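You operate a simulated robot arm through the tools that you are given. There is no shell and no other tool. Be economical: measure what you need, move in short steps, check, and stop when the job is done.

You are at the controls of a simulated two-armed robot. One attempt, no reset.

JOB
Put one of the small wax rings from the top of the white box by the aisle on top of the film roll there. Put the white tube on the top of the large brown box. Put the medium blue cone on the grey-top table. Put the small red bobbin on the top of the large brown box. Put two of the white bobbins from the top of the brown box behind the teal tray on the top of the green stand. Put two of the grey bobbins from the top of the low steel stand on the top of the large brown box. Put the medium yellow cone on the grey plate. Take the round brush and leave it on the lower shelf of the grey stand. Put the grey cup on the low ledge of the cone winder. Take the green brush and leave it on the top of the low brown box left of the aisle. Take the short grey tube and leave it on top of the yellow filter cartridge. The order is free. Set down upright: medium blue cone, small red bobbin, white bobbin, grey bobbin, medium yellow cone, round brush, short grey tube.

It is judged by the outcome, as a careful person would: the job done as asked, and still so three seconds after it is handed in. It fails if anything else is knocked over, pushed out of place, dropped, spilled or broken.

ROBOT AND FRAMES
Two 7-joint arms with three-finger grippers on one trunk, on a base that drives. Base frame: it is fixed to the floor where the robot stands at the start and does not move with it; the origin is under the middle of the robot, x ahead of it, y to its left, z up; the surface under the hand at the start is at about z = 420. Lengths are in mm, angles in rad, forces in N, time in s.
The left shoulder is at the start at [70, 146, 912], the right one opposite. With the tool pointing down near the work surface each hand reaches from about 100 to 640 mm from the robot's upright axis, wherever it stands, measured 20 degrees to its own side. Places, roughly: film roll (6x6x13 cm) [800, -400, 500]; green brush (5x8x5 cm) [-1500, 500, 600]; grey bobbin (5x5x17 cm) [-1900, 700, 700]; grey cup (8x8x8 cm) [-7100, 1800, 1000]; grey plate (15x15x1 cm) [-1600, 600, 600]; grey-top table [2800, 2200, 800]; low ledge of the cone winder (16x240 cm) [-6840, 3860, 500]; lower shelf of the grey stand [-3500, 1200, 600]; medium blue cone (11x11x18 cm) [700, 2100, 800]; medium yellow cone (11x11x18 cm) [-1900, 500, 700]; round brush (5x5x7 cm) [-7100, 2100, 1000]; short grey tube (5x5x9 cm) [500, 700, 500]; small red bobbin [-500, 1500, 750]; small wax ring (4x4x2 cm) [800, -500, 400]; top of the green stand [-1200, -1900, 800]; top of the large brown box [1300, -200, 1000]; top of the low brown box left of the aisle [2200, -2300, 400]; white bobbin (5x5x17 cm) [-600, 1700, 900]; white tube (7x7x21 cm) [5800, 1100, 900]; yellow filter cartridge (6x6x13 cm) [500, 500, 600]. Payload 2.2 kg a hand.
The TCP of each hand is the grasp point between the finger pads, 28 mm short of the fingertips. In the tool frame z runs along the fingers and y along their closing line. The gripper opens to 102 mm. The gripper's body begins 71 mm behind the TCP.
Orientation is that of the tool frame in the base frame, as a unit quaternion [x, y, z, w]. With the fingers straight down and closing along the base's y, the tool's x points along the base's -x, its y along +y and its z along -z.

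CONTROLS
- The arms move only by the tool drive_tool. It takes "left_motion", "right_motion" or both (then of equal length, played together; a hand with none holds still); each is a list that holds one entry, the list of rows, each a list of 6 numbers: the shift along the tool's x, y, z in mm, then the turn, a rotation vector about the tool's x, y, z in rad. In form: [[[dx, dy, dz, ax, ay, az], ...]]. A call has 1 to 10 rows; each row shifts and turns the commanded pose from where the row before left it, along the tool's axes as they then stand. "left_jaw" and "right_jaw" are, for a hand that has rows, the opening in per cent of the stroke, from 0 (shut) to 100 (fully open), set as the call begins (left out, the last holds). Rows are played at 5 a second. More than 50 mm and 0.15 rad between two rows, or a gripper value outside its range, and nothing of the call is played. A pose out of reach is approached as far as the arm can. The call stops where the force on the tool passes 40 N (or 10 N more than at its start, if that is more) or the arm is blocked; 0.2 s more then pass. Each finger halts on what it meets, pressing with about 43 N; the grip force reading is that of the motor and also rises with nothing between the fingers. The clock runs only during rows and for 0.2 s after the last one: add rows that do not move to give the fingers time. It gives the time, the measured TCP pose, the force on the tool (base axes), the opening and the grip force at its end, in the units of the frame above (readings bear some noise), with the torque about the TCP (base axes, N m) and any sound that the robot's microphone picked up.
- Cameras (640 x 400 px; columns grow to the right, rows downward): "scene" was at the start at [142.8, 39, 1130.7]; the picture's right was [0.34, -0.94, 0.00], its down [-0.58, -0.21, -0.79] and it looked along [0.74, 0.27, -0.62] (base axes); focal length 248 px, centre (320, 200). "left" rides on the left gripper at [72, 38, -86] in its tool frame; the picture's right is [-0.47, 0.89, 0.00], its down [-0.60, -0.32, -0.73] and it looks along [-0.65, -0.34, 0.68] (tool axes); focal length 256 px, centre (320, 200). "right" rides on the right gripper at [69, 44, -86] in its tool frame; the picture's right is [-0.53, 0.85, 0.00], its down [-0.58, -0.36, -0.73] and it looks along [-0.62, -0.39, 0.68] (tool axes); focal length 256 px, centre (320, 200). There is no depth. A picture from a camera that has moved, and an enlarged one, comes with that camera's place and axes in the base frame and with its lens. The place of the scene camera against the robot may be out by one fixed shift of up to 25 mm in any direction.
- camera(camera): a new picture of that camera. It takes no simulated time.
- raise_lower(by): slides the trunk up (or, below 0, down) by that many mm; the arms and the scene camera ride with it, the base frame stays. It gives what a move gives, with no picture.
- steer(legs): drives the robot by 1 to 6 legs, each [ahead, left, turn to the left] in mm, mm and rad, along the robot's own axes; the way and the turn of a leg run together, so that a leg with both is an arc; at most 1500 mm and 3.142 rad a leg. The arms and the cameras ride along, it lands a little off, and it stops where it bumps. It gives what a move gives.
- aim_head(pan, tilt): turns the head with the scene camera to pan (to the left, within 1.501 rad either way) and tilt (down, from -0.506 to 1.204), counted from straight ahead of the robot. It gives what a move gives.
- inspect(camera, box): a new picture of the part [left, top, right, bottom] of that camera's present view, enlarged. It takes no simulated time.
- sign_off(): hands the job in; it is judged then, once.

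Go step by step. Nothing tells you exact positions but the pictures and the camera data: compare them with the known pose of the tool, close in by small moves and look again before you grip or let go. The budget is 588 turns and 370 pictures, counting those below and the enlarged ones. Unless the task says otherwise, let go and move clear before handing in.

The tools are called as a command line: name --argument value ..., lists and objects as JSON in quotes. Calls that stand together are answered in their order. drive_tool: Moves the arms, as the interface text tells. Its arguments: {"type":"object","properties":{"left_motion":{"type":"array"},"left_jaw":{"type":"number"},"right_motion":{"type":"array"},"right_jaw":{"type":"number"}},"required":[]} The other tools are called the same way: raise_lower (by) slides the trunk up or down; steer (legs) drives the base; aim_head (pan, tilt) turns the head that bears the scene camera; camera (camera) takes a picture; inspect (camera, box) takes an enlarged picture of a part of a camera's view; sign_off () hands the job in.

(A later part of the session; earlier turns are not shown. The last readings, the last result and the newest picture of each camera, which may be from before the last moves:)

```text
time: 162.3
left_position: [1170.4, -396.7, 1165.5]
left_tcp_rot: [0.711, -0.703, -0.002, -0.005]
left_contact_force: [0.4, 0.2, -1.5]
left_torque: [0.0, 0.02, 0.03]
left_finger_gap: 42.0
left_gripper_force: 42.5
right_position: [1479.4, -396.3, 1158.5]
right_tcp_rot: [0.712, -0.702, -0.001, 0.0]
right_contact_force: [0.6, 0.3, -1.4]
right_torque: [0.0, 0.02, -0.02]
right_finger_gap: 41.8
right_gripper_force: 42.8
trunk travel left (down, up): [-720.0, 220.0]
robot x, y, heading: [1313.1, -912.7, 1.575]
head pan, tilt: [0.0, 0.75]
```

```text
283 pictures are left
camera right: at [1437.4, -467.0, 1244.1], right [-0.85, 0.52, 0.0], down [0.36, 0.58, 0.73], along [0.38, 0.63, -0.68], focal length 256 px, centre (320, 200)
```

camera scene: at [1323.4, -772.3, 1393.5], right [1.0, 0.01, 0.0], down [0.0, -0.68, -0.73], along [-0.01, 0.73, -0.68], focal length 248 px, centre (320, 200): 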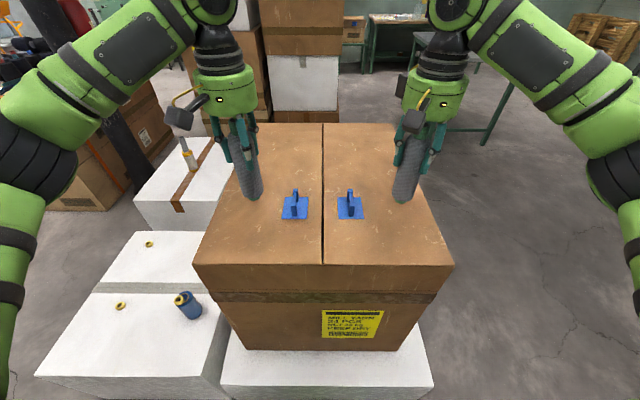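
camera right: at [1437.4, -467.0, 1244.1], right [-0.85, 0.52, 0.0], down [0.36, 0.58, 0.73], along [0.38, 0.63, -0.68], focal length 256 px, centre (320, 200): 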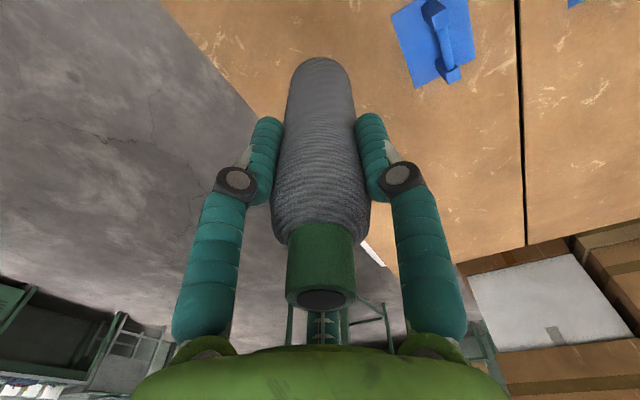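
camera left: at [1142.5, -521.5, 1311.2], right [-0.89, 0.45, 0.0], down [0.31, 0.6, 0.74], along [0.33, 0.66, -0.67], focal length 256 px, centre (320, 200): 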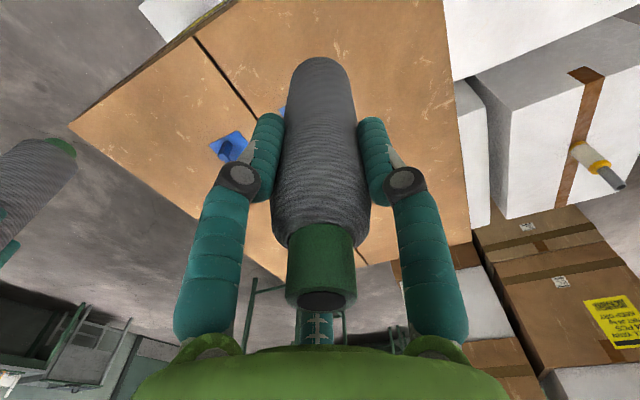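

drive_tool --left_motion '[[[0, 0, 25, 0, 0, 0], [0, 0, 25, 0, 0, 0], [0, 0, 14, 0, 0, 0], [0, 0, 0, 0, 0, 0]]]' --right_motion '[[[0, 0, 25, 0, 0, 0], [0, 0, 25, 0, 0, 0], [0, 0, 6, 0, 0, 0], [0, 0, 0, 0, 0, 0]]]'

inspect --camera "scene" --box '[200, 100, 450, 256]'

```text
time: 163.3
left_position: [1169.0, -395.9, 1101.6]
left_tcp_rot: [0.711, -0.703, -0.002, -0.003]
left_contact_force: [0.2, -0.2, -1.4]
left_torque: [0.0, 0.01, 0.0]
left_finger_gap: 42.4
left_gripper_force: 43.9
right_position: [1477.8, -394.8, 1104.2]
right_tcp_rot: [0.712, -0.702, -0.001, -0.001]
right_contact_force: [-0.2, 0.6, -1.8]
right_torque: [-0.04, 0.02, 0.02]
right_finger_gap: 42.0
right_gripper_force: 42.9
trunk travel left (down, up): [-720.0, 220.0]
robot x, y, heading: [1313.5, -911.1, 1.578]
head pan, tilt: [0.0, 0.75]
```

```text
2.56 times, centred on (325, 178) of scene
camera zoom: at [1322.8, -771.4, 1393.4], right [1.0, 0.01, 0.0], down [0.01, -0.68, -0.73], along [-0.01, 0.73, -0.68], focal length 634 px, centre (307, 256)
```

zoom: 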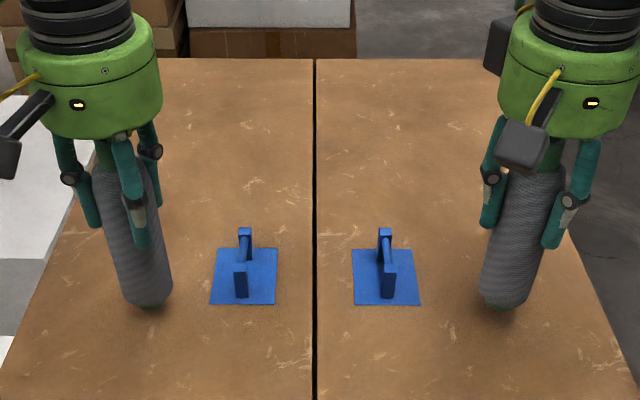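

drive_tool --left_motion '[[[0, 0, 4, 0, 0, 0], [0, 0, 4, 0, 0, 0]]]' --right_motion '[[[0, 0, 4, 0, 0, 0], [0, 0, 4, 0, 0, 0]]]'

drive_tool --left_motion '[[[0, 0, 4, 0, 0, 0]]]' --right_motion '[[[0, 0, 4, 0, 0, 0]]]'

drive_tool --left_motion '[[[0, 0, 3, 0, 0, 0]]]' --right_motion '[[[0, 0, 3, 0, 0, 0]]]'

inspect --camera "scene" --box '[200, 100, 450, 256]'

```text
time: 163.9
left_position: [1169.1, -395.4, 1093.3]
left_tcp_rot: [0.712, -0.703, -0.001, -0.004]
left_contact_force: [-0.5, 0.0, -0.3]
left_torque: [-0.03, -0.01, 0.0]
left_finger_gap: 42.0
left_gripper_force: 43.4
right_position: [1478.1, -396.0, 1094.3]
right_tcp_rot: [0.712, -0.703, -0.001, 0.0]
right_contact_force: [-0.2, 0.6, -1.4]
right_torque: [-0.01, 0.0, -0.01]
right_finger_gap: 42.0
right_gripper_force: 43.0
trunk travel left (down, up): [-720.0, 220.0]
robot x, y, heading: [1309.6, -916.6, 1.577]
head pan, tilt: [0.0, 0.75]
```

```text
time: 164.3
left_position: [1168.9, -394.8, 1089.4]
left_tcp_rot: [0.712, -0.703, -0.001, -0.003]
left_contact_force: [0.5, 0.2, -0.8]
left_torque: [-0.02, -0.04, -0.01]
left_finger_gap: 42.0
left_gripper_force: 43.3
right_position: [1479.0, -395.2, 1090.8]
right_tcp_rot: [0.712, -0.703, 0.0, -0.001]
right_contact_force: [0.9, -0.2, -1.1]
right_torque: [0.01, -0.01, 0.0]
right_finger_gap: 42.4
right_gripper_force: 43.0
trunk travel left (down, up): [-720.0, 220.0]
robot x, y, heading: [1313.9, -911.8, 1.578]
head pan, tilt: [0.0, 0.75]
```

```text
time: 164.7
left_position: [1168.8, -395.6, 1086.4]
left_tcp_rot: [0.711, -0.703, -0.001, -0.004]
left_contact_force: [-0.7, -0.6, 0.8]
left_torque: [-0.08, 0.0, -0.01]
left_finger_gap: 42.0
left_gripper_force: 42.9
right_position: [1478.5, -396.1, 1088.9]
right_tcp_rot: [0.712, -0.702, 0.0, 0.0]
right_contact_force: [-1.7, -0.6, -0.9]
right_torque: [-0.01, 0.0, 0.04]
right_finger_gap: 42.1
right_gripper_force: 42.5
trunk travel left (down, up): [-720.0, 220.0]
robot x, y, heading: [1311.2, -915.0, 1.576]
head pan, tilt: [0.0, 0.75]
```

```text
2.56 times, centred on (325, 178) of scene
camera zoom: at [1322.6, -771.6, 1393.4], right [1.0, 0.01, 0.0], down [0.01, -0.68, -0.73], along [-0.01, 0.73, -0.68], focal length 634 px, centre (307, 256)
```

zoom: 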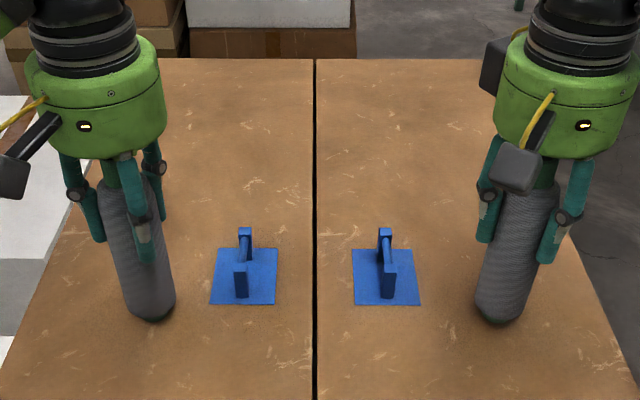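

Left is just touching. I'll go on in small steps.

drive_tool --left_motion '[[[0, 0, 1.5, 0, 0, 0]]]' --right_motion '[[[0, 0, 3, 0, 0, 0]]]'

drive_tool --left_motion '[[[0, 0, 0.5, 0, 0, 0]]]' --right_motion '[[[0, 0, 2, 0, 0, 0]]]'

```text
time: 165.1
left_position: [1169.1, -395.9, 1085.3]
left_tcp_rot: [0.711, -0.703, -0.002, -0.005]
left_contact_force: [-0.6, 1.8, 6.2]
left_torque: [0.16, 0.14, -0.03]
left_finger_gap: 41.8
left_gripper_force: 42.9
right_position: [1478.8, -395.9, 1087.6]
right_tcp_rot: [0.712, -0.702, -0.002, -0.001]
right_contact_force: [0.5, -0.3, 5.0]
right_torque: [-0.11, -0.11, 0.0]
right_finger_gap: 42.1
right_gripper_force: 43.3
trunk travel left (down, up): [-720.0, 220.0]
robot x, y, heading: [1310.3, -912.7, 1.578]
head pan, tilt: [0.0, 0.75]
```

```text
time: 165.5
left_position: [1169.0, -397.7, 1086.0]
left_tcp_rot: [0.711, -0.703, -0.002, -0.006]
left_contact_force: [-0.7, 3.7, 7.8]
left_torque: [0.44, 0.05, -0.02]
left_finger_gap: 42.1
left_gripper_force: 42.8
right_position: [1477.6, -396.6, 1085.8]
right_tcp_rot: [0.711, -0.703, -0.004, -0.002]
right_contact_force: [1.1, 1.5, 17.6]
right_torque: [-0.04, -0.25, 0.02]
right_finger_gap: 41.9
right_gripper_force: 43.2
trunk travel left (down, up): [-720.0, 220.0]
robot x, y, heading: [1307.5, -913.0, 1.577]
head pan, tilt: [0.0, 0.75]
```

Both touch down (box top at z≈970). Releasing and lifting straight up.

drive_tool --left_motion '[[[0, 0, 0, 0, 0, 0], [0, 0, 0, 0, 0, 0], [0, 0, -10, 0, 0, 0], [0, 0, -30, 0, 0, 0], [0, 0, -45, 0, 0, 0], [0, 0, -45, 0, 0, 0]]]' --right_motion '[[[0, 0, -1, 0, 0, 0], [0, 0, 0, 0, 0, 0], [0, 0, -10, 0, 0, 0], [0, 0, -30, 0, 0, 0], [0, 0, -45, 0, 0, 0], [0, 0, -45, 0, 0, 0]]]' --left_jaw 80 --right_jaw 80

camera --camera "scene"

```text
time: 166.9
left_position: [1167.8, -398.3, 1216.1]
left_tcp_rot: [0.711, -0.703, -0.002, -0.003]
left_contact_force: [0.0, -0.3, 0.1]
left_torque: [0.05, 0.01, 0.0]
left_finger_gap: 82.0
left_gripper_force: 0.0
right_position: [1478.7, -398.0, 1216.6]
right_tcp_rot: [0.711, -0.703, -0.001, -0.001]
right_contact_force: [0.8, -0.7, -0.6]
right_torque: [0.02, -0.04, -0.01]
right_finger_gap: 81.7
right_gripper_force: 0.1
trunk travel left (down, up): [-720.0, 220.0]
robot x, y, heading: [1314.3, -912.1, 1.577]
head pan, tilt: [0.0, 0.75]
```

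```text
280 pictures are left
camera scene: at [1322.5, -774.7, 1393.5], right [1.0, 0.01, 0.0], down [0.01, -0.68, -0.73], along [-0.01, 0.73, -0.68], focal length 248 px, centre (320, 200)
```

scene: 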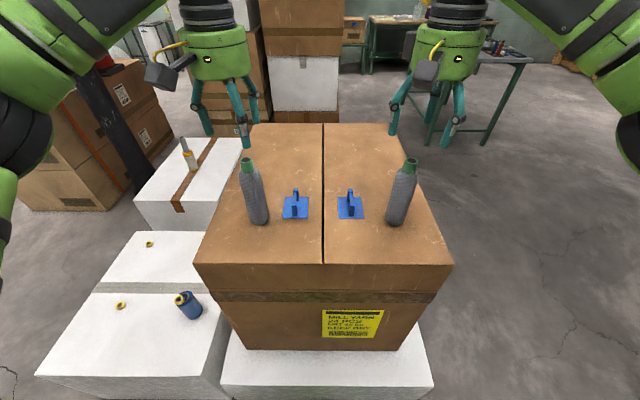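

Both grey bobbins stand on the brown box. Next is the north-east side: I'll retract, lower the trunk and drive around the box to look for the blue cone and the grey-top table.

steer --legs '[[-150, 0, -0.006], [0, -800, 0], [1400, 0, 0]]'

raise_lower --by -200

aim_head --pan 0.4 --tilt 0.35

camera --camera "scene"

aim_head --pan -0.5 --tilt 0.35

camera --camera "scene"

```text
time: 176.8
left_position: [1967.6, 479.1, 1211.4]
left_tcp_rot: [0.711, -0.703, -0.001, -0.001]
left_contact_force: [0.4, -0.6, -0.2]
left_torque: [-0.02, -0.01, 0.02]
left_finger_gap: 81.8
left_gripper_force: 0.1
right_position: [2278.8, 477.7, 1213.2]
right_tcp_rot: [0.71, -0.704, 0.0, 0.0]
right_contact_force: [-0.3, 0.1, 0.3]
right_torque: [0.01, -0.01, -0.04]
right_finger_gap: 81.7
right_gripper_force: 0.0
trunk travel left (down, up): [-720.0, 220.0]
robot x, y, heading: [2111.9, -42.8, 1.568]
head pan, tilt: [0.0, 0.75]
stopped in leg 3: the robot was blocked; the commanded pose is now the measured one
```

```text
time: 179.0
left_position: [1968.3, 477.5, 1013.4]
left_tcp_rot: [0.711, -0.703, -0.002, -0.002]
left_contact_force: [-1.4, 0.5, -0.2]
left_torque: [0.04, -0.01, -0.02]
left_finger_gap: 81.6
left_gripper_force: 0.0
right_position: [2278.0, 477.0, 1013.1]
right_tcp_rot: [0.71, -0.704, 0.0, 0.001]
right_contact_force: [0.4, -0.2, 0.4]
right_torque: [0.02, 0.01, -0.01]
right_finger_gap: 81.6
right_gripper_force: 0.1
trunk travel left (down, up): [-520.0, 420.0]
robot x, y, heading: [2111.4, -46.2, 1.575]
head pan, tilt: [0.0, 0.75]
```

```text
time: 179.9
left_position: [1967.3, 476.5, 1013.5]
left_tcp_rot: [0.711, -0.703, -0.002, -0.003]
left_contact_force: [0.5, -0.5, -0.1]
left_torque: [-0.01, -0.04, -0.01]
left_finger_gap: 81.8
left_gripper_force: 0.1
right_position: [2278.8, 475.5, 1014.2]
right_tcp_rot: [0.71, -0.704, 0.001, 0.0]
right_contact_force: [-0.5, -0.5, -0.6]
right_torque: [0.0, 0.02, 0.0]
right_finger_gap: 81.7
right_gripper_force: 0.1
trunk travel left (down, up): [-520.0, 420.0]
robot x, y, heading: [2112.8, -40.4, 1.573]
head pan, tilt: [0.4, 0.351]
```

```text
279 pictures are left
camera scene: at [2086.0, 103.2, 1229.0], right [0.92, 0.39, 0.0], down [0.14, -0.32, -0.94], along [-0.37, 0.86, -0.34], focal length 248 px, centre (320, 200)
```

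scene: 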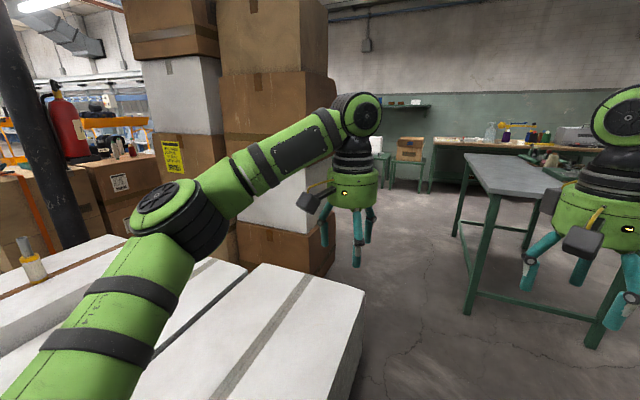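

```text
time: 181.1
left_position: [1970.4, 476.9, 1012.3]
left_tcp_rot: [0.711, -0.704, -0.001, -0.003]
left_contact_force: [0.2, -0.1, 1.0]
left_torque: [0.0, -0.04, -0.01]
left_finger_gap: 81.5
left_gripper_force: 0.1
right_position: [2278.5, 476.4, 1013.5]
right_tcp_rot: [0.71, -0.704, 0.0, 0.001]
right_contact_force: [0.3, 0.6, 0.0]
right_torque: [0.02, 0.01, -0.02]
right_finger_gap: 81.5
right_gripper_force: 0.1
trunk travel left (down, up): [-520.0, 420.0]
robot x, y, heading: [2111.9, -40.8, 1.573]
head pan, tilt: [-0.499, 0.351]
```

```text
278 pictures are left
camera scene: at [2166.6, 99.6, 1229.0], right [0.88, -0.47, 0.0], down [-0.16, -0.3, -0.94], along [0.44, 0.83, -0.34], focal length 248 px, centre (320, 200)
```

scene: 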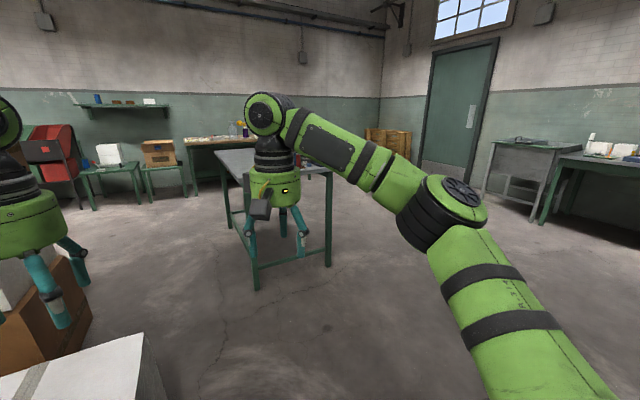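

The robot was stopped by the white stack's corner on my left. I'll shift right, go on north and look west behind the yarn stack.

steer --legs '[[-60, 0, 0], [0, -230, 0], [1180, 0, 0]]'

aim_head --pan 0.95 --tilt 0.3

camera --camera "scene"

```text
time: 189.0
left_position: [2195.2, 1606.0, 1012.6]
left_tcp_rot: [0.711, -0.703, -0.002, -0.003]
left_contact_force: [-0.4, -0.2, 0.5]
left_torque: [-0.03, 0.0, -0.02]
left_finger_gap: 81.8
left_gripper_force: 0.1
right_position: [2504.5, 1606.7, 1013.5]
right_tcp_rot: [0.711, -0.703, 0.001, 0.0]
right_contact_force: [-0.3, 0.4, -0.8]
right_torque: [0.01, -0.05, 0.03]
right_finger_gap: 81.4
right_gripper_force: 0.0
trunk travel left (down, up): [-520.0, 420.0]
robot x, y, heading: [2332.5, 1083.9, 1.572]
head pan, tilt: [-0.499, 0.351]
```

```text
time: 190.6
left_position: [2193.7, 1605.7, 1012.5]
left_tcp_rot: [0.711, -0.703, -0.001, -0.002]
left_contact_force: [-0.2, -0.6, -0.1]
left_torque: [0.03, 0.01, 0.03]
left_finger_gap: 81.8
left_gripper_force: 0.0
right_position: [2506.3, 1605.4, 1013.5]
right_tcp_rot: [0.711, -0.703, 0.0, 0.0]
right_contact_force: [1.5, -0.2, 0.3]
right_torque: [0.01, -0.02, 0.02]
right_finger_gap: 81.6
right_gripper_force: 0.1
trunk travel left (down, up): [-520.0, 420.0]
robot x, y, heading: [2338.8, 1087.6, 1.581]
head pan, tilt: [0.949, 0.3]
```

```text
277 pictures are left
camera scene: at [2273.4, 1200.7, 1233.8], right [0.58, 0.82, 0.0], down [0.24, -0.17, -0.96], along [-0.78, 0.55, -0.3], focal length 248 px, centre (320, 200)
```

scene: 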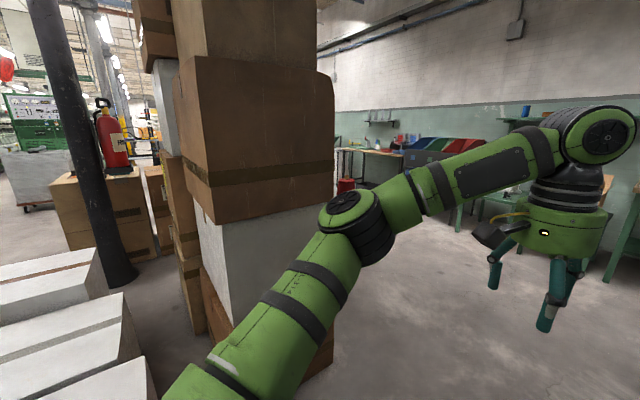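

steer --legs '[[0, 240, -0.01], [1150, 0, 0]]'

aim_head --pan 1.3 --tilt 0.3

camera --camera "scene"

aim_head --pan -0.8 --tilt 0.5

camera --camera "scene"

```text
time: 192.0
left_position: [2055.6, 1607.6, 1012.3]
left_tcp_rot: [0.71, -0.704, 0.0, -0.004]
left_contact_force: [0.5, -1.0, -0.6]
left_torque: [-0.01, -0.04, 0.0]
left_finger_gap: 81.7
left_gripper_force: 0.1
right_position: [2365.9, 1604.1, 1013.7]
right_tcp_rot: [0.709, -0.705, 0.001, -0.002]
right_contact_force: [-0.4, -0.1, 0.6]
right_torque: [0.0, -0.06, -0.02]
right_finger_gap: 81.7
right_gripper_force: 0.0
trunk travel left (down, up): [-520.0, 420.0]
robot x, y, heading: [2200.7, 1089.3, 1.573]
head pan, tilt: [0.949, 0.3]
stopped in leg 1: the robot was blocked; the commanded pose is now the measured one
```

```text
time: 192.8
left_position: [2058.8, 1607.5, 1012.3]
left_tcp_rot: [0.71, -0.705, -0.001, -0.002]
left_contact_force: [0.4, -0.1, 0.9]
left_torque: [-0.04, 0.01, 0.01]
left_finger_gap: 81.4
left_gripper_force: 0.0
right_position: [2369.2, 1603.8, 1013.1]
right_tcp_rot: [0.709, -0.705, 0.001, -0.001]
right_contact_force: [0.8, 0.3, 0.0]
right_torque: [-0.01, 0.02, 0.01]
right_finger_gap: 82.0
right_gripper_force: 0.1
trunk travel left (down, up): [-520.0, 420.0]
robot x, y, heading: [2202.8, 1091.5, 1.568]
head pan, tilt: [1.3, 0.3]
```

```text
276 pictures are left
camera scene: at [2122.0, 1171.4, 1233.8], right [0.27, 0.96, 0.0], down [0.28, -0.08, -0.96], along [-0.92, 0.26, -0.3], focal length 248 px, centre (320, 200)
```

scene: 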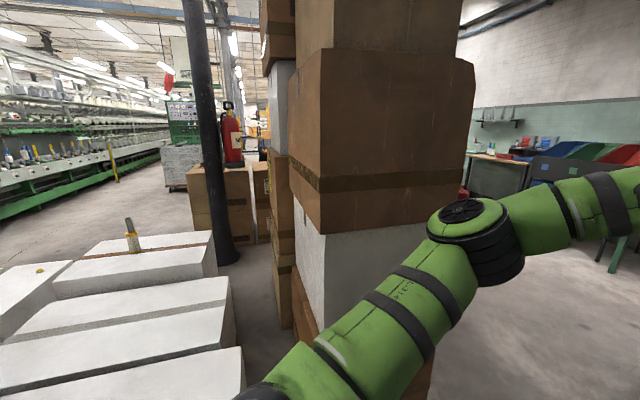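

```text
time: 194.8
left_position: [2059.6, 1606.4, 1012.0]
left_tcp_rot: [0.709, -0.705, -0.001, -0.003]
left_contact_force: [0.7, -0.6, 0.5]
left_torque: [0.0, -0.01, -0.02]
left_finger_gap: 81.9
left_gripper_force: 0.1
right_position: [2369.5, 1603.6, 1013.6]
right_tcp_rot: [0.709, -0.705, 0.0, -0.001]
right_contact_force: [-0.4, 0.3, 1.0]
right_torque: [0.01, -0.01, 0.02]
right_finger_gap: 81.8
right_gripper_force: 0.1
trunk travel left (down, up): [-520.0, 420.0]
robot x, y, heading: [2197.6, 1086.6, 1.567]
head pan, tilt: [-0.799, 0.499]
```

```text
275 pictures are left
camera scene: at [2277.2, 1209.8, 1215.4], right [0.7, -0.72, 0.0], down [-0.34, -0.33, -0.88], along [0.63, 0.61, -0.48], focal length 248 px, centre (320, 200)
```

scene: 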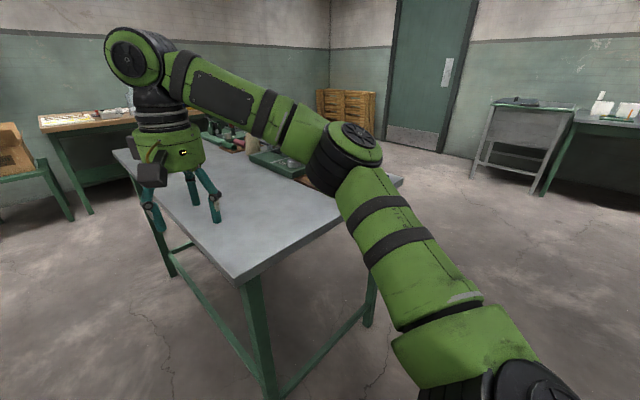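

My left elbow was stopped by the yarn stack. I'll pass the corridor facing the table (+x), with the hands above the table, and side-step north.

raise_lower --by 120

steer --legs '[[0, -60, 0], [0, 0, -1.571], [-150, 0, 0], [0, 500, 0]]'

aim_head --pan 0.9 --tilt 0.5

camera --camera "scene"

```text
time: 196.3
left_position: [2059.3, 1606.8, 1133.4]
left_tcp_rot: [0.71, -0.704, -0.001, -0.003]
left_contact_force: [0.3, 0.2, 0.3]
left_torque: [0.0, 0.03, 0.0]
left_finger_gap: 81.4
left_gripper_force: 0.1
right_position: [2368.7, 1603.3, 1133.1]
right_tcp_rot: [0.709, -0.705, 0.001, 0.0]
right_contact_force: [-0.3, 0.1, -0.3]
right_torque: [-0.01, -0.02, 0.0]
right_finger_gap: 81.9
right_gripper_force: 0.1
trunk travel left (down, up): [-640.0, 300.0]
robot x, y, heading: [2198.0, 1086.3, 1.573]
head pan, tilt: [-0.799, 0.499]
```

```text
time: 201.9
left_position: [2716.3, 1221.2, 1135.0]
left_tcp_rot: [0.007, 1.0, -0.001, 0.006]
left_contact_force: [-0.7, -0.5, 1.0]
left_torque: [-0.01, -0.12, -0.04]
left_finger_gap: 81.6
left_gripper_force: 0.1
right_position: [2706.6, 910.3, 1137.5]
right_tcp_rot: [0.007, 1.0, -0.001, 0.003]
right_contact_force: [-0.9, 0.3, 0.2]
right_torque: [-0.02, -0.12, -0.01]
right_finger_gap: 81.5
right_gripper_force: 0.1
trunk travel left (down, up): [-640.0, 300.0]
robot x, y, heading: [2201.0, 1092.2, -0.019]
head pan, tilt: [-0.799, 0.499]
stopped in leg 3: the robot was blocked; the commanded pose is now the measured one
```

```text
time: 203.6
left_position: [2722.0, 1221.3, 1133.3]
left_tcp_rot: [0.007, 1.0, -0.002, 0.003]
left_contact_force: [-0.3, -0.3, 0.5]
left_torque: [0.01, 0.0, -0.02]
left_finger_gap: 81.6
left_gripper_force: 0.0
right_position: [2714.2, 910.3, 1131.6]
right_tcp_rot: [0.007, 1.0, -0.001, 0.0]
right_contact_force: [-0.8, -0.4, -0.5]
right_torque: [-0.03, 0.0, -0.01]
right_finger_gap: 81.7
right_gripper_force: 0.0
trunk travel left (down, up): [-640.0, 300.0]
robot x, y, heading: [2200.8, 1088.2, -0.022]
head pan, tilt: [0.901, 0.499]
```

```text
274 pictures are left
camera scene: at [2319.6, 1168.8, 1335.4], right [0.77, -0.64, 0.0], down [-0.3, -0.37, -0.88], along [0.56, 0.68, -0.48], focal length 248 px, centre (320, 200)
```

scene: 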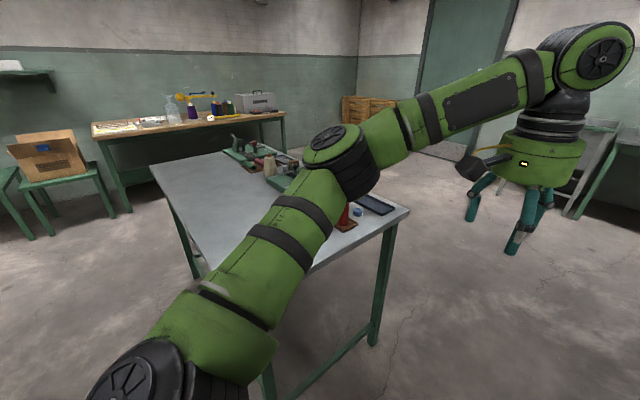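

steer --legs '[[10, 0, 0.02], [0, 230, 0], [-110, 0, 0], [0, 1000, 0]]'

aim_head --pan 1.45 --tilt 0.4

camera --camera "scene"

```text
time: 211.2
left_position: [2622.8, 2451.6, 1132.3]
left_tcp_rot: [-0.001, 1.0, -0.002, 0.003]
left_contact_force: [-0.3, 0.3, 0.3]
left_torque: [-0.01, -0.03, 0.0]
left_finger_gap: 81.5
left_gripper_force: 0.0
right_position: [2619.4, 2140.0, 1132.9]
right_tcp_rot: [-0.001, 1.0, -0.001, 0.0]
right_contact_force: [-1.3, -0.1, 0.2]
right_torque: [0.02, 0.02, 0.0]
right_finger_gap: 81.6
right_gripper_force: 0.0
trunk travel left (down, up): [-640.0, 300.0]
robot x, y, heading: [2100.2, 2311.3, -0.004]
head pan, tilt: [0.901, 0.499]
```

```text
time: 212.2
left_position: [2622.5, 2450.9, 1132.6]
left_tcp_rot: [-0.002, 1.0, -0.003, 0.002]
left_contact_force: [-0.1, -0.2, -0.3]
left_torque: [-0.01, -0.01, 0.03]
left_finger_gap: 81.7
left_gripper_force: 0.0
right_position: [2619.1, 2140.3, 1132.9]
right_tcp_rot: [0.0, 1.0, -0.001, 0.0]
right_contact_force: [-1.0, 0.0, 0.0]
right_torque: [0.0, -0.01, -0.01]
right_finger_gap: 81.5
right_gripper_force: 0.0
trunk travel left (down, up): [-640.0, 300.0]
robot x, y, heading: [2101.0, 2307.7, -0.003]
head pan, tilt: [1.45, 0.4]
```

```text
273 pictures are left
camera scene: at [2175.7, 2413.0, 1344.5], right [0.99, -0.12, 0.0], down [-0.05, -0.39, -0.92], along [0.11, 0.91, -0.39], focal length 248 px, centre (320, 200)
```

scene: 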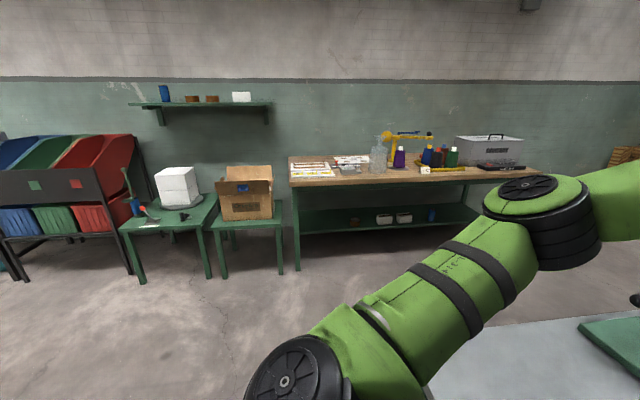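

steer --legs '[[0, 350, 0], [0, 0, 3.1]]'

aim_head --pan 0.1 --tilt 0.35

camera --camera "scene"

```text
time: 221.7
left_position: [1575.6, 2554.7, 1133.0]
left_tcp_rot: [1.0, -0.028, -0.002, -0.002]
left_contact_force: [0.0, -0.2, -0.9]
left_torque: [0.01, 0.02, -0.03]
left_finger_gap: 81.5
left_gripper_force: 0.1
right_position: [1599.1, 2864.9, 1133.3]
right_tcp_rot: [1.0, -0.03, 0.001, -0.001]
right_contact_force: [0.1, 0.1, -0.1]
right_torque: [0.0, 0.02, 0.01]
right_finger_gap: 81.6
right_gripper_force: 0.0
trunk travel left (down, up): [-640.0, 300.0]
robot x, y, heading: [2106.5, 2662.1, 3.074]
head pan, tilt: [1.45, 0.4]
```

```text
time: 223.2
left_position: [1576.7, 2554.3, 1132.8]
left_tcp_rot: [1.0, -0.029, -0.003, -0.002]
left_contact_force: [-0.8, 0.3, -1.0]
left_torque: [0.01, 0.01, -0.02]
left_finger_gap: 81.7
left_gripper_force: 0.0
right_position: [1598.3, 2864.9, 1133.4]
right_tcp_rot: [1.0, -0.031, 0.0, -0.001]
right_contact_force: [0.6, -0.4, 0.2]
right_torque: [0.0, -0.01, 0.04]
right_finger_gap: 81.6
right_gripper_force: 0.1
trunk travel left (down, up): [-640.0, 300.0]
robot x, y, heading: [2107.4, 2663.2, 3.078]
head pan, tilt: [0.099, 0.351]
```

```text
272 pictures are left
camera scene: at [1972.8, 2671.6, 1349.0], right [-0.04, 1.0, 0.0], down [0.34, 0.01, -0.94], along [-0.94, -0.03, -0.34], focal length 248 px, centre (320, 200)
```

scene: 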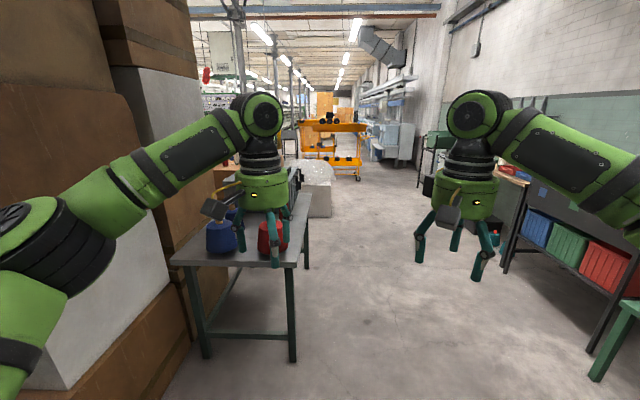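

The blue cone (and a red one) stand on a green-legged table just behind the yarn stack. I'll approach its east end facing west.

steer --legs '[[0, 0, 0.066], [560, 300, 0]]'

aim_head --pan 0.3 --tilt 0.75

camera --camera "scene"

camera --camera "left"

```text
time: 227.2
left_position: [1035.8, 2218.0, 1133.8]
left_tcp_rot: [1.0, 0.005, -0.002, -0.002]
left_contact_force: [0.3, -0.6, -0.1]
left_torque: [-0.01, 0.01, 0.01]
left_finger_gap: 81.6
left_gripper_force: 0.0
right_position: [1036.8, 2528.2, 1133.2]
right_tcp_rot: [1.0, 0.005, 0.0, -0.001]
right_contact_force: [-0.1, 0.1, -0.2]
right_torque: [-0.01, -0.01, 0.0]
right_finger_gap: 81.4
right_gripper_force: 0.0
trunk travel left (down, up): [-640.0, 300.0]
robot x, y, heading: [1554.9, 2358.7, -3.141]
head pan, tilt: [0.099, 0.351]
```

```text
time: 228.0
left_position: [1035.3, 2217.9, 1132.6]
left_tcp_rot: [1.0, 0.005, -0.002, -0.002]
left_contact_force: [-0.7, -0.2, -0.1]
left_torque: [0.0, 0.01, 0.0]
left_finger_gap: 81.3
left_gripper_force: 0.1
right_position: [1036.7, 2528.5, 1133.3]
right_tcp_rot: [1.0, 0.004, -0.001, -0.002]
right_contact_force: [-0.2, -0.3, -0.5]
right_torque: [-0.02, 0.0, 0.01]
right_finger_gap: 81.8
right_gripper_force: 0.0
trunk travel left (down, up): [-640.0, 300.0]
robot x, y, heading: [1553.8, 2362.0, -3.137]
head pan, tilt: [0.3, 0.75]
```

```text
271 pictures are left
camera scene: at [1436.9, 2345.7, 1313.5], right [-0.3, 0.95, 0.0], down [0.65, 0.2, -0.73], along [-0.7, -0.22, -0.68], focal length 248 px, centre (320, 200)
```

scene: 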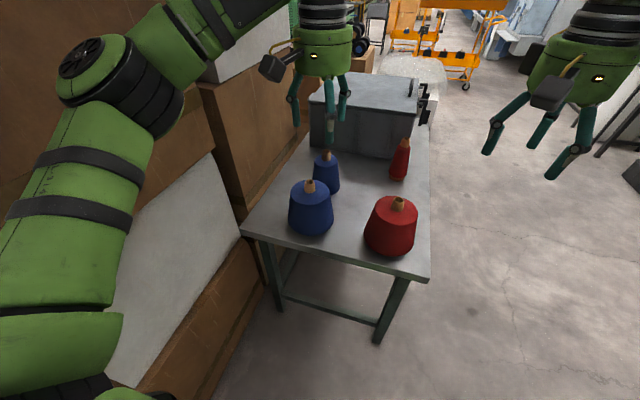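

```text
270 pictures are left
camera left: at [1107.8, 2180.9, 1218.0], right [-0.46, -0.89, 0.0], down [-0.6, 0.31, 0.74], along [-0.65, 0.34, -0.68], focal length 256 px, centre (320, 200)
```

left: 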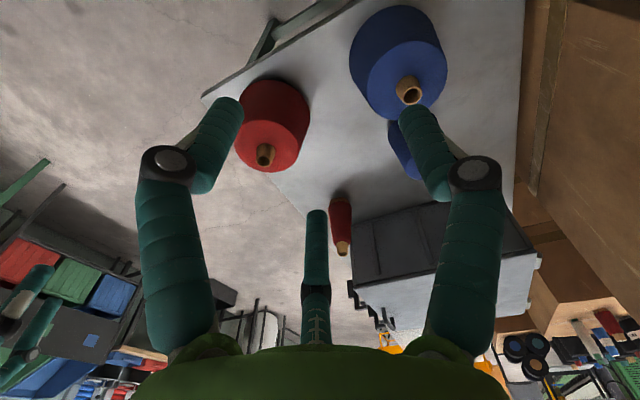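

inspect --camera "scene" --box '[260, 120, 440, 270]'

```text
2.67 times, centred on (350, 195) of scene
camera zoom: at [1436.9, 2345.7, 1313.5], right [-0.3, 0.95, 0.0], down [0.65, 0.2, -0.73], along [-0.7, -0.22, -0.68], focal length 661 px, centre (240, 213)
```

zoom: 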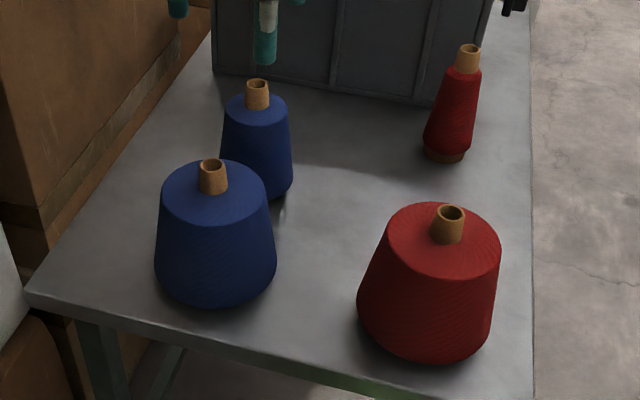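

Two blue cones stand there: the rear one, near (728,2148), matches the medium size. I'll move closer and line the left hand up over it.

steer --legs '[[265, 15, 0]]'

camera --camera "scene"

camera --camera "left"

```text
time: 229.9
left_position: [775.2, 2200.7, 1132.7]
left_tcp_rot: [1.0, 0.006, -0.002, -0.002]
left_contact_force: [0.5, 0.2, -0.6]
left_torque: [0.0, 0.05, 0.0]
left_finger_gap: 81.1
left_gripper_force: 0.0
right_position: [777.2, 2512.8, 1135.5]
right_tcp_rot: [1.0, 0.005, -0.001, -0.001]
right_contact_force: [-0.1, 0.1, -1.0]
right_torque: [0.01, 0.04, 0.01]
right_finger_gap: 81.4
right_gripper_force: 0.1
trunk travel left (down, up): [-640.0, 300.0]
robot x, y, heading: [1294.0, 2343.1, -3.136]
head pan, tilt: [0.3, 0.75]
```

```text
268 pictures are left
camera scene: at [1177.6, 2329.2, 1313.6], right [-0.3, 0.95, 0.0], down [0.65, 0.21, -0.73], along [-0.7, -0.22, -0.68], focal length 248 px, centre (320, 200)
```

scene: 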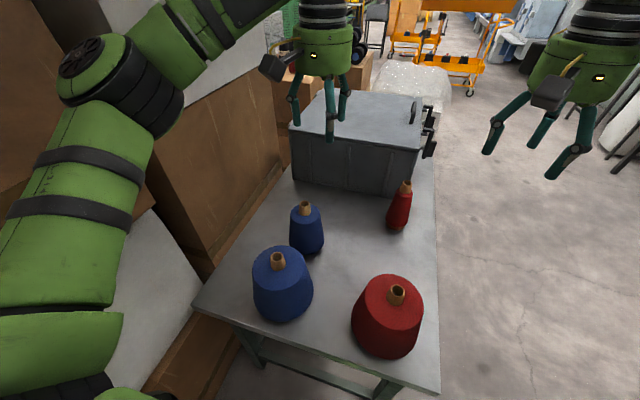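

```text
267 pictures are left
camera left: at [848.7, 2164.1, 1218.7], right [-0.45, -0.89, 0.0], down [-0.6, 0.31, 0.74], along [-0.66, 0.33, -0.68], focal length 256 px, centre (320, 200)
```

left: 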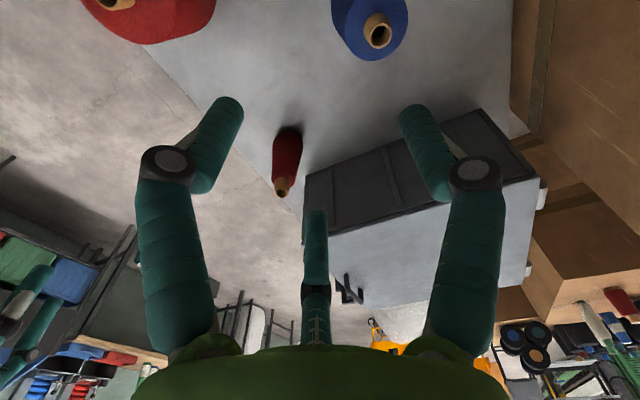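

drive_tool --left_motion '[[[-20, 29, 0, 0, 0, 0], [-20, 29, 0, 0, 0, 0], [0, 0, 45, 0, 0, 0], [0, 0, 45, 0, 0, 0], [0, 0, 45, 0, 0, 0], [0, 0, 40, 0, 0, 0], [0, 0, 0, 0, 0, 0]]]' --left_jaw 100

camera --camera "left"

camera --camera "scene"

```text
time: 231.5
left_position: [734.2, 2144.6, 958.7]
left_tcp_rot: [1.0, 0.007, -0.003, -0.001]
left_contact_force: [-0.2, -0.1, -0.3]
left_torque: [-0.03, 0.06, -0.02]
left_finger_gap: 102.0
left_gripper_force: 0.1
right_position: [776.6, 2512.0, 1132.2]
right_tcp_rot: [1.0, 0.005, 0.0, 0.0]
right_contact_force: [-0.5, -0.1, -0.6]
right_torque: [0.03, 0.01, -0.03]
right_finger_gap: 81.7
right_gripper_force: 0.0
trunk travel left (down, up): [-640.0, 300.0]
robot x, y, heading: [1291.8, 2341.6, -3.138]
head pan, tilt: [0.3, 0.75]
```

```text
266 pictures are left
camera left: at [807.4, 2107.0, 1044.0], right [-0.45, -0.89, 0.0], down [-0.6, 0.31, 0.74], along [-0.66, 0.33, -0.68], focal length 256 px, centre (320, 200)
```

left: 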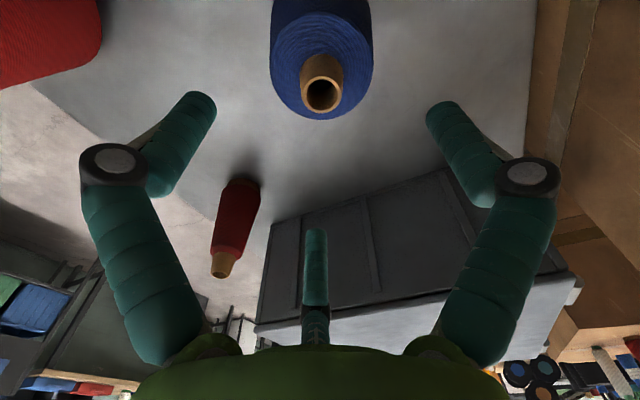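

```text
265 pictures are left
camera scene: at [1177.1, 2329.5, 1313.5], right [-0.3, 0.95, 0.0], down [0.65, 0.21, -0.73], along [-0.7, -0.22, -0.68], focal length 248 px, centre (320, 200)
```

scene: 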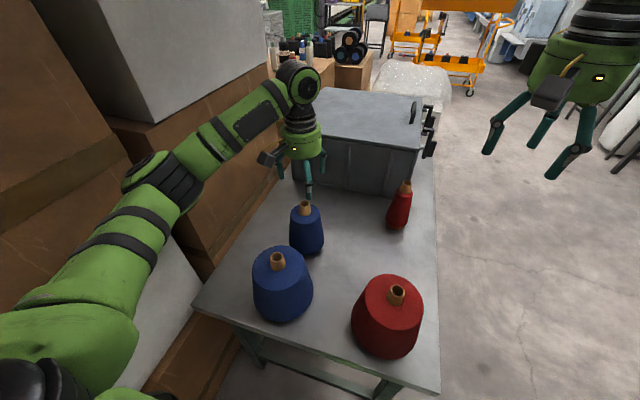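

drive_tool --left_motion '[[[1, 1, 35, 0, 0, 0], [1, 0, 35, 0, 0, 0], [0, 0, 25, 0, 0, 0], [0, 0, 0, 0, 0, 0]]]'

camera --camera "left"

```text
time: 232.5
left_position: [735.2, 2142.9, 861.4]
left_tcp_rot: [1.0, 0.007, -0.003, -0.002]
left_contact_force: [0.8, 0.1, -0.1]
left_torque: [-0.03, 0.0, 0.02]
left_finger_gap: 102.0
left_gripper_force: 0.1
right_position: [775.8, 2511.7, 1133.2]
right_tcp_rot: [1.0, 0.005, 0.0, -0.001]
right_contact_force: [0.1, -0.3, -0.2]
right_torque: [0.03, -0.03, 0.02]
right_finger_gap: 81.8
right_gripper_force: 0.2
trunk travel left (down, up): [-640.0, 300.0]
robot x, y, heading: [1295.5, 2344.3, -3.137]
head pan, tilt: [0.3, 0.75]
```

```text
264 pictures are left
camera left: at [808.2, 2105.3, 947.7], right [-0.45, -0.89, 0.0], down [-0.6, 0.31, 0.74], along [-0.66, 0.33, -0.68], focal length 256 px, centre (320, 200)
```

left: 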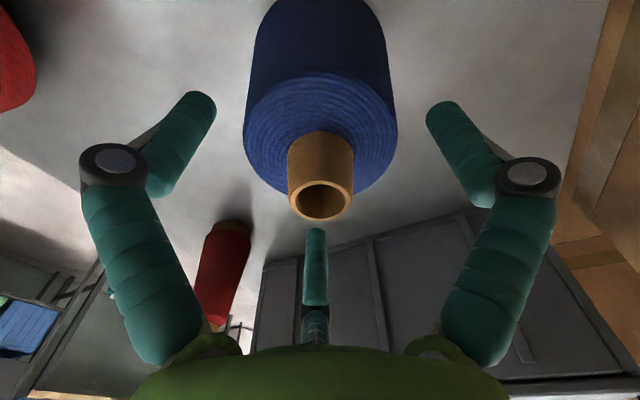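

drive_tool --left_motion '[[[0, 0, 22, 0, 0, 0], [0, 0, 22, 0, 0, 0], [0, 0, 0, 0, 0, 0]]]'

drive_tool --left_motion '[[[0, 0, 0, 0, 0, 0], [0, 0, 0, 0, 0, 0], [0, 0, 0, 0, 0, 0]]]' --left_jaw 0

drive_tool --left_motion '[[[0, 0, -15, 0, 0, 0], [0, 0, -45, 0, 0, 0], [0, 0, -45, 0, 0, 0], [0, 0, -45, 0, 0, 0], [0, 0, -45, 0, 0, 0], [0, 0, -45, 0, 0, 0], [0, 0, -45, 0, 0, 0], [0, 0, 0, 0, 0, 0]]]'

camera --camera "scene"

```text
time: 233.3
left_position: [736.5, 2143.2, 819.1]
left_tcp_rot: [1.0, 0.006, -0.003, -0.001]
left_contact_force: [-0.2, 0.1, -0.1]
left_torque: [0.04, -0.01, 0.02]
left_finger_gap: 101.9
left_gripper_force: 0.0
right_position: [775.3, 2512.9, 1134.4]
right_tcp_rot: [1.0, 0.005, 0.0, -0.001]
right_contact_force: [0.8, 0.3, -0.2]
right_torque: [0.02, -0.01, -0.01]
right_finger_gap: 81.7
right_gripper_force: 0.0
trunk travel left (down, up): [-640.0, 300.0]
robot x, y, heading: [1292.8, 2346.4, -3.135]
head pan, tilt: [0.3, 0.75]
```

```text
time: 234.1
left_position: [736.3, 2141.5, 821.8]
left_tcp_rot: [1.0, 0.006, -0.004, -0.002]
left_contact_force: [-3.7, -2.6, 7.3]
left_torque: [-0.16, 0.0, 0.0]
left_finger_gap: 88.9
left_gripper_force: 43.0
right_position: [776.6, 2511.3, 1134.3]
right_tcp_rot: [1.0, 0.006, 0.0, -0.001]
right_contact_force: [-0.1, 0.6, -1.0]
right_torque: [-0.02, -0.03, 0.02]
right_finger_gap: 81.7
right_gripper_force: 0.0
trunk travel left (down, up): [-640.0, 300.0]
robot x, y, heading: [1297.2, 2343.2, -3.14]
head pan, tilt: [0.3, 0.75]
```

```text
time: 235.9
left_position: [734.4, 2141.4, 1102.3]
left_tcp_rot: [1.0, 0.006, -0.001, -0.002]
left_contact_force: [0.0, 0.0, -6.3]
left_torque: [0.01, 0.0, 0.0]
left_finger_gap: 88.7
left_gripper_force: 42.6
right_position: [774.0, 2511.3, 1133.2]
right_tcp_rot: [1.0, 0.005, 0.001, -0.001]
right_contact_force: [-0.1, 0.8, -0.2]
right_torque: [0.03, 0.05, 0.04]
right_finger_gap: 81.4
right_gripper_force: 0.1
trunk travel left (down, up): [-640.0, 300.0]
robot x, y, heading: [1293.5, 2345.0, -3.139]
head pan, tilt: [0.3, 0.75]
```

```text
263 pictures are left
camera scene: at [1174.8, 2328.3, 1313.2], right [-0.3, 0.95, 0.0], down [0.65, 0.21, -0.73], along [-0.7, -0.22, -0.68], focal length 248 px, centre (320, 200)
```

scene: 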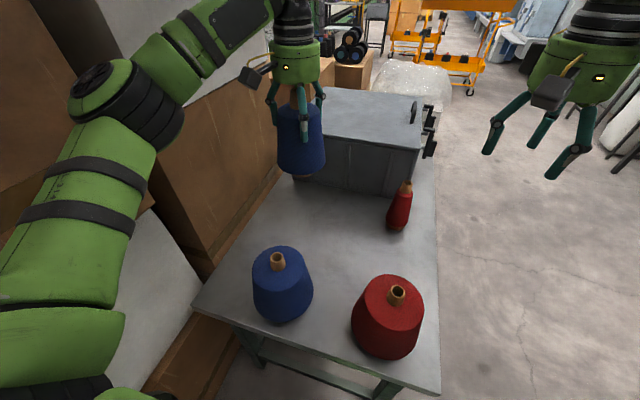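

The medium blue cone is held in the left hand. With the right hand free, I'll fetch the red bobbin on the way, going west along the open corridor to the north side of that box.

steer --legs '[[-300, 0, 0], [0, -500, 0], [1500, 0, 0]]'

aim_head --pan 0.5 --tilt 0.5

camera --camera "scene"

```text
time: 247.5
left_position: [-463.8, 2639.7, 1103.5]
left_tcp_rot: [1.0, 0.004, -0.002, -0.002]
left_contact_force: [-0.4, -0.3, -5.7]
left_torque: [0.04, 0.05, -0.04]
left_finger_gap: 88.7
left_gripper_force: 42.8
right_position: [-421.9, 3009.6, 1132.7]
right_tcp_rot: [1.0, 0.003, 0.0, -0.001]
right_contact_force: [0.1, 0.9, -0.4]
right_torque: [0.01, 0.03, 0.0]
right_finger_gap: 81.7
right_gripper_force: 0.2
trunk travel left (down, up): [-640.0, 300.0]
robot x, y, heading: [98.5, 2837.5, -3.14]
head pan, tilt: [0.3, 0.75]
```

```text
time: 248.2
left_position: [-463.5, 2640.1, 1104.5]
left_tcp_rot: [1.0, 0.005, -0.002, -0.002]
left_contact_force: [-0.6, 0.7, -6.6]
left_torque: [0.02, -0.03, -0.01]
left_finger_gap: 88.4
left_gripper_force: 43.3
right_position: [-422.9, 3009.8, 1131.5]
right_tcp_rot: [1.0, 0.004, 0.0, -0.001]
right_contact_force: [-0.1, -0.2, -0.2]
right_torque: [-0.01, 0.01, 0.03]
right_finger_gap: 81.8
right_gripper_force: 0.0
trunk travel left (down, up): [-640.0, 300.0]
robot x, y, heading: [93.3, 2839.8, -3.143]
head pan, tilt: [0.499, 0.499]
```

```text
262 pictures are left
camera scene: at [-23.4, 2806.5, 1335.2], right [-0.48, 0.88, 0.0], down [0.42, 0.23, -0.88], along [-0.77, -0.42, -0.48], focal length 248 px, centre (320, 200)
```

scene: 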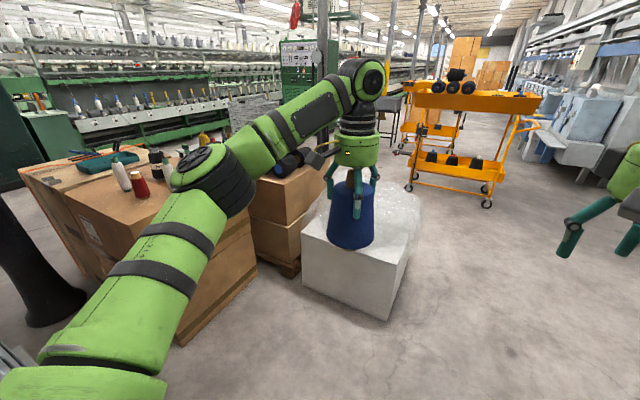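

raise_lower --by 90

steer --legs '[[440, 0, 0], [0, 0, 1.571], [480, 0, 0]]'

aim_head --pan -0.1 --tilt 0.7

camera --camera "scene"

```text
time: 249.5
left_position: [-463.4, 2638.1, 1193.8]
left_tcp_rot: [1.0, 0.003, -0.001, -0.002]
left_contact_force: [0.0, 0.1, -5.2]
left_torque: [0.02, 0.0, 0.03]
left_finger_gap: 88.3
left_gripper_force: 43.1
right_position: [-422.6, 3010.0, 1223.0]
right_tcp_rot: [1.0, 0.004, 0.001, -0.001]
right_contact_force: [0.5, -0.8, -0.1]
right_torque: [0.0, 0.02, 0.01]
right_finger_gap: 81.6
right_gripper_force: 0.1
trunk travel left (down, up): [-730.0, 210.0]
robot x, y, heading: [96.2, 2843.3, -3.141]
head pan, tilt: [0.499, 0.499]
```

```text
time: 258.4
left_position: [-127.6, 1802.9, 1194.5]
left_tcp_rot: [0.702, 0.712, -0.003, 0.001]
left_contact_force: [-0.4, 0.1, -5.6]
left_torque: [0.01, 0.02, -0.01]
left_finger_gap: 88.1
left_gripper_force: 43.1
right_position: [-496.7, 1841.8, 1223.0]
right_tcp_rot: [0.702, 0.712, -0.002, -0.001]
right_contact_force: [0.3, -0.5, 0.6]
right_torque: [0.01, -0.02, -0.03]
right_finger_gap: 81.5
right_gripper_force: 0.0
trunk travel left (down, up): [-730.0, 210.0]
robot x, y, heading: [-334.0, 2358.8, -1.557]
head pan, tilt: [0.499, 0.499]
```

```text
time: 259.4
left_position: [-127.1, 1804.2, 1193.6]
left_tcp_rot: [0.702, 0.712, -0.004, 0.002]
left_contact_force: [0.1, 0.6, -5.1]
left_torque: [-0.01, 0.03, 0.0]
left_finger_gap: 88.3
left_gripper_force: 43.1
right_position: [-497.2, 1840.4, 1223.3]
right_tcp_rot: [0.702, 0.713, -0.001, 0.0]
right_contact_force: [-0.7, 0.3, -0.2]
right_torque: [0.0, 0.0, 0.0]
right_finger_gap: 81.4
right_gripper_force: 0.1
trunk travel left (down, up): [-730.0, 210.0]
robot x, y, heading: [-330.6, 2361.1, -1.564]
head pan, tilt: [-0.099, 0.7]
```

```text
261 pictures are left
camera scene: at [-328.5, 2234.3, 1407.6], right [-1.0, 0.09, 0.0], down [0.06, 0.64, -0.76], along [-0.07, -0.76, -0.64], focal length 248 px, centre (320, 200)
```

scene: 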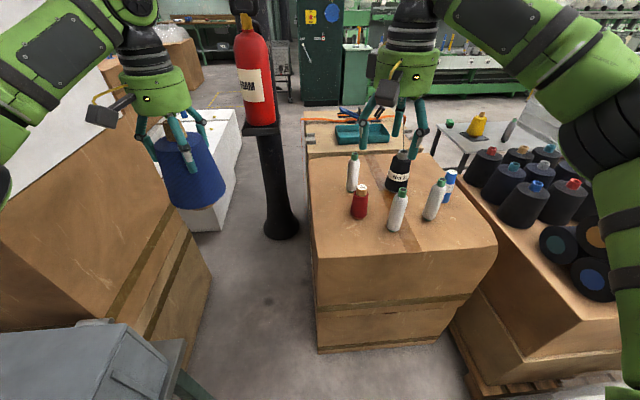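

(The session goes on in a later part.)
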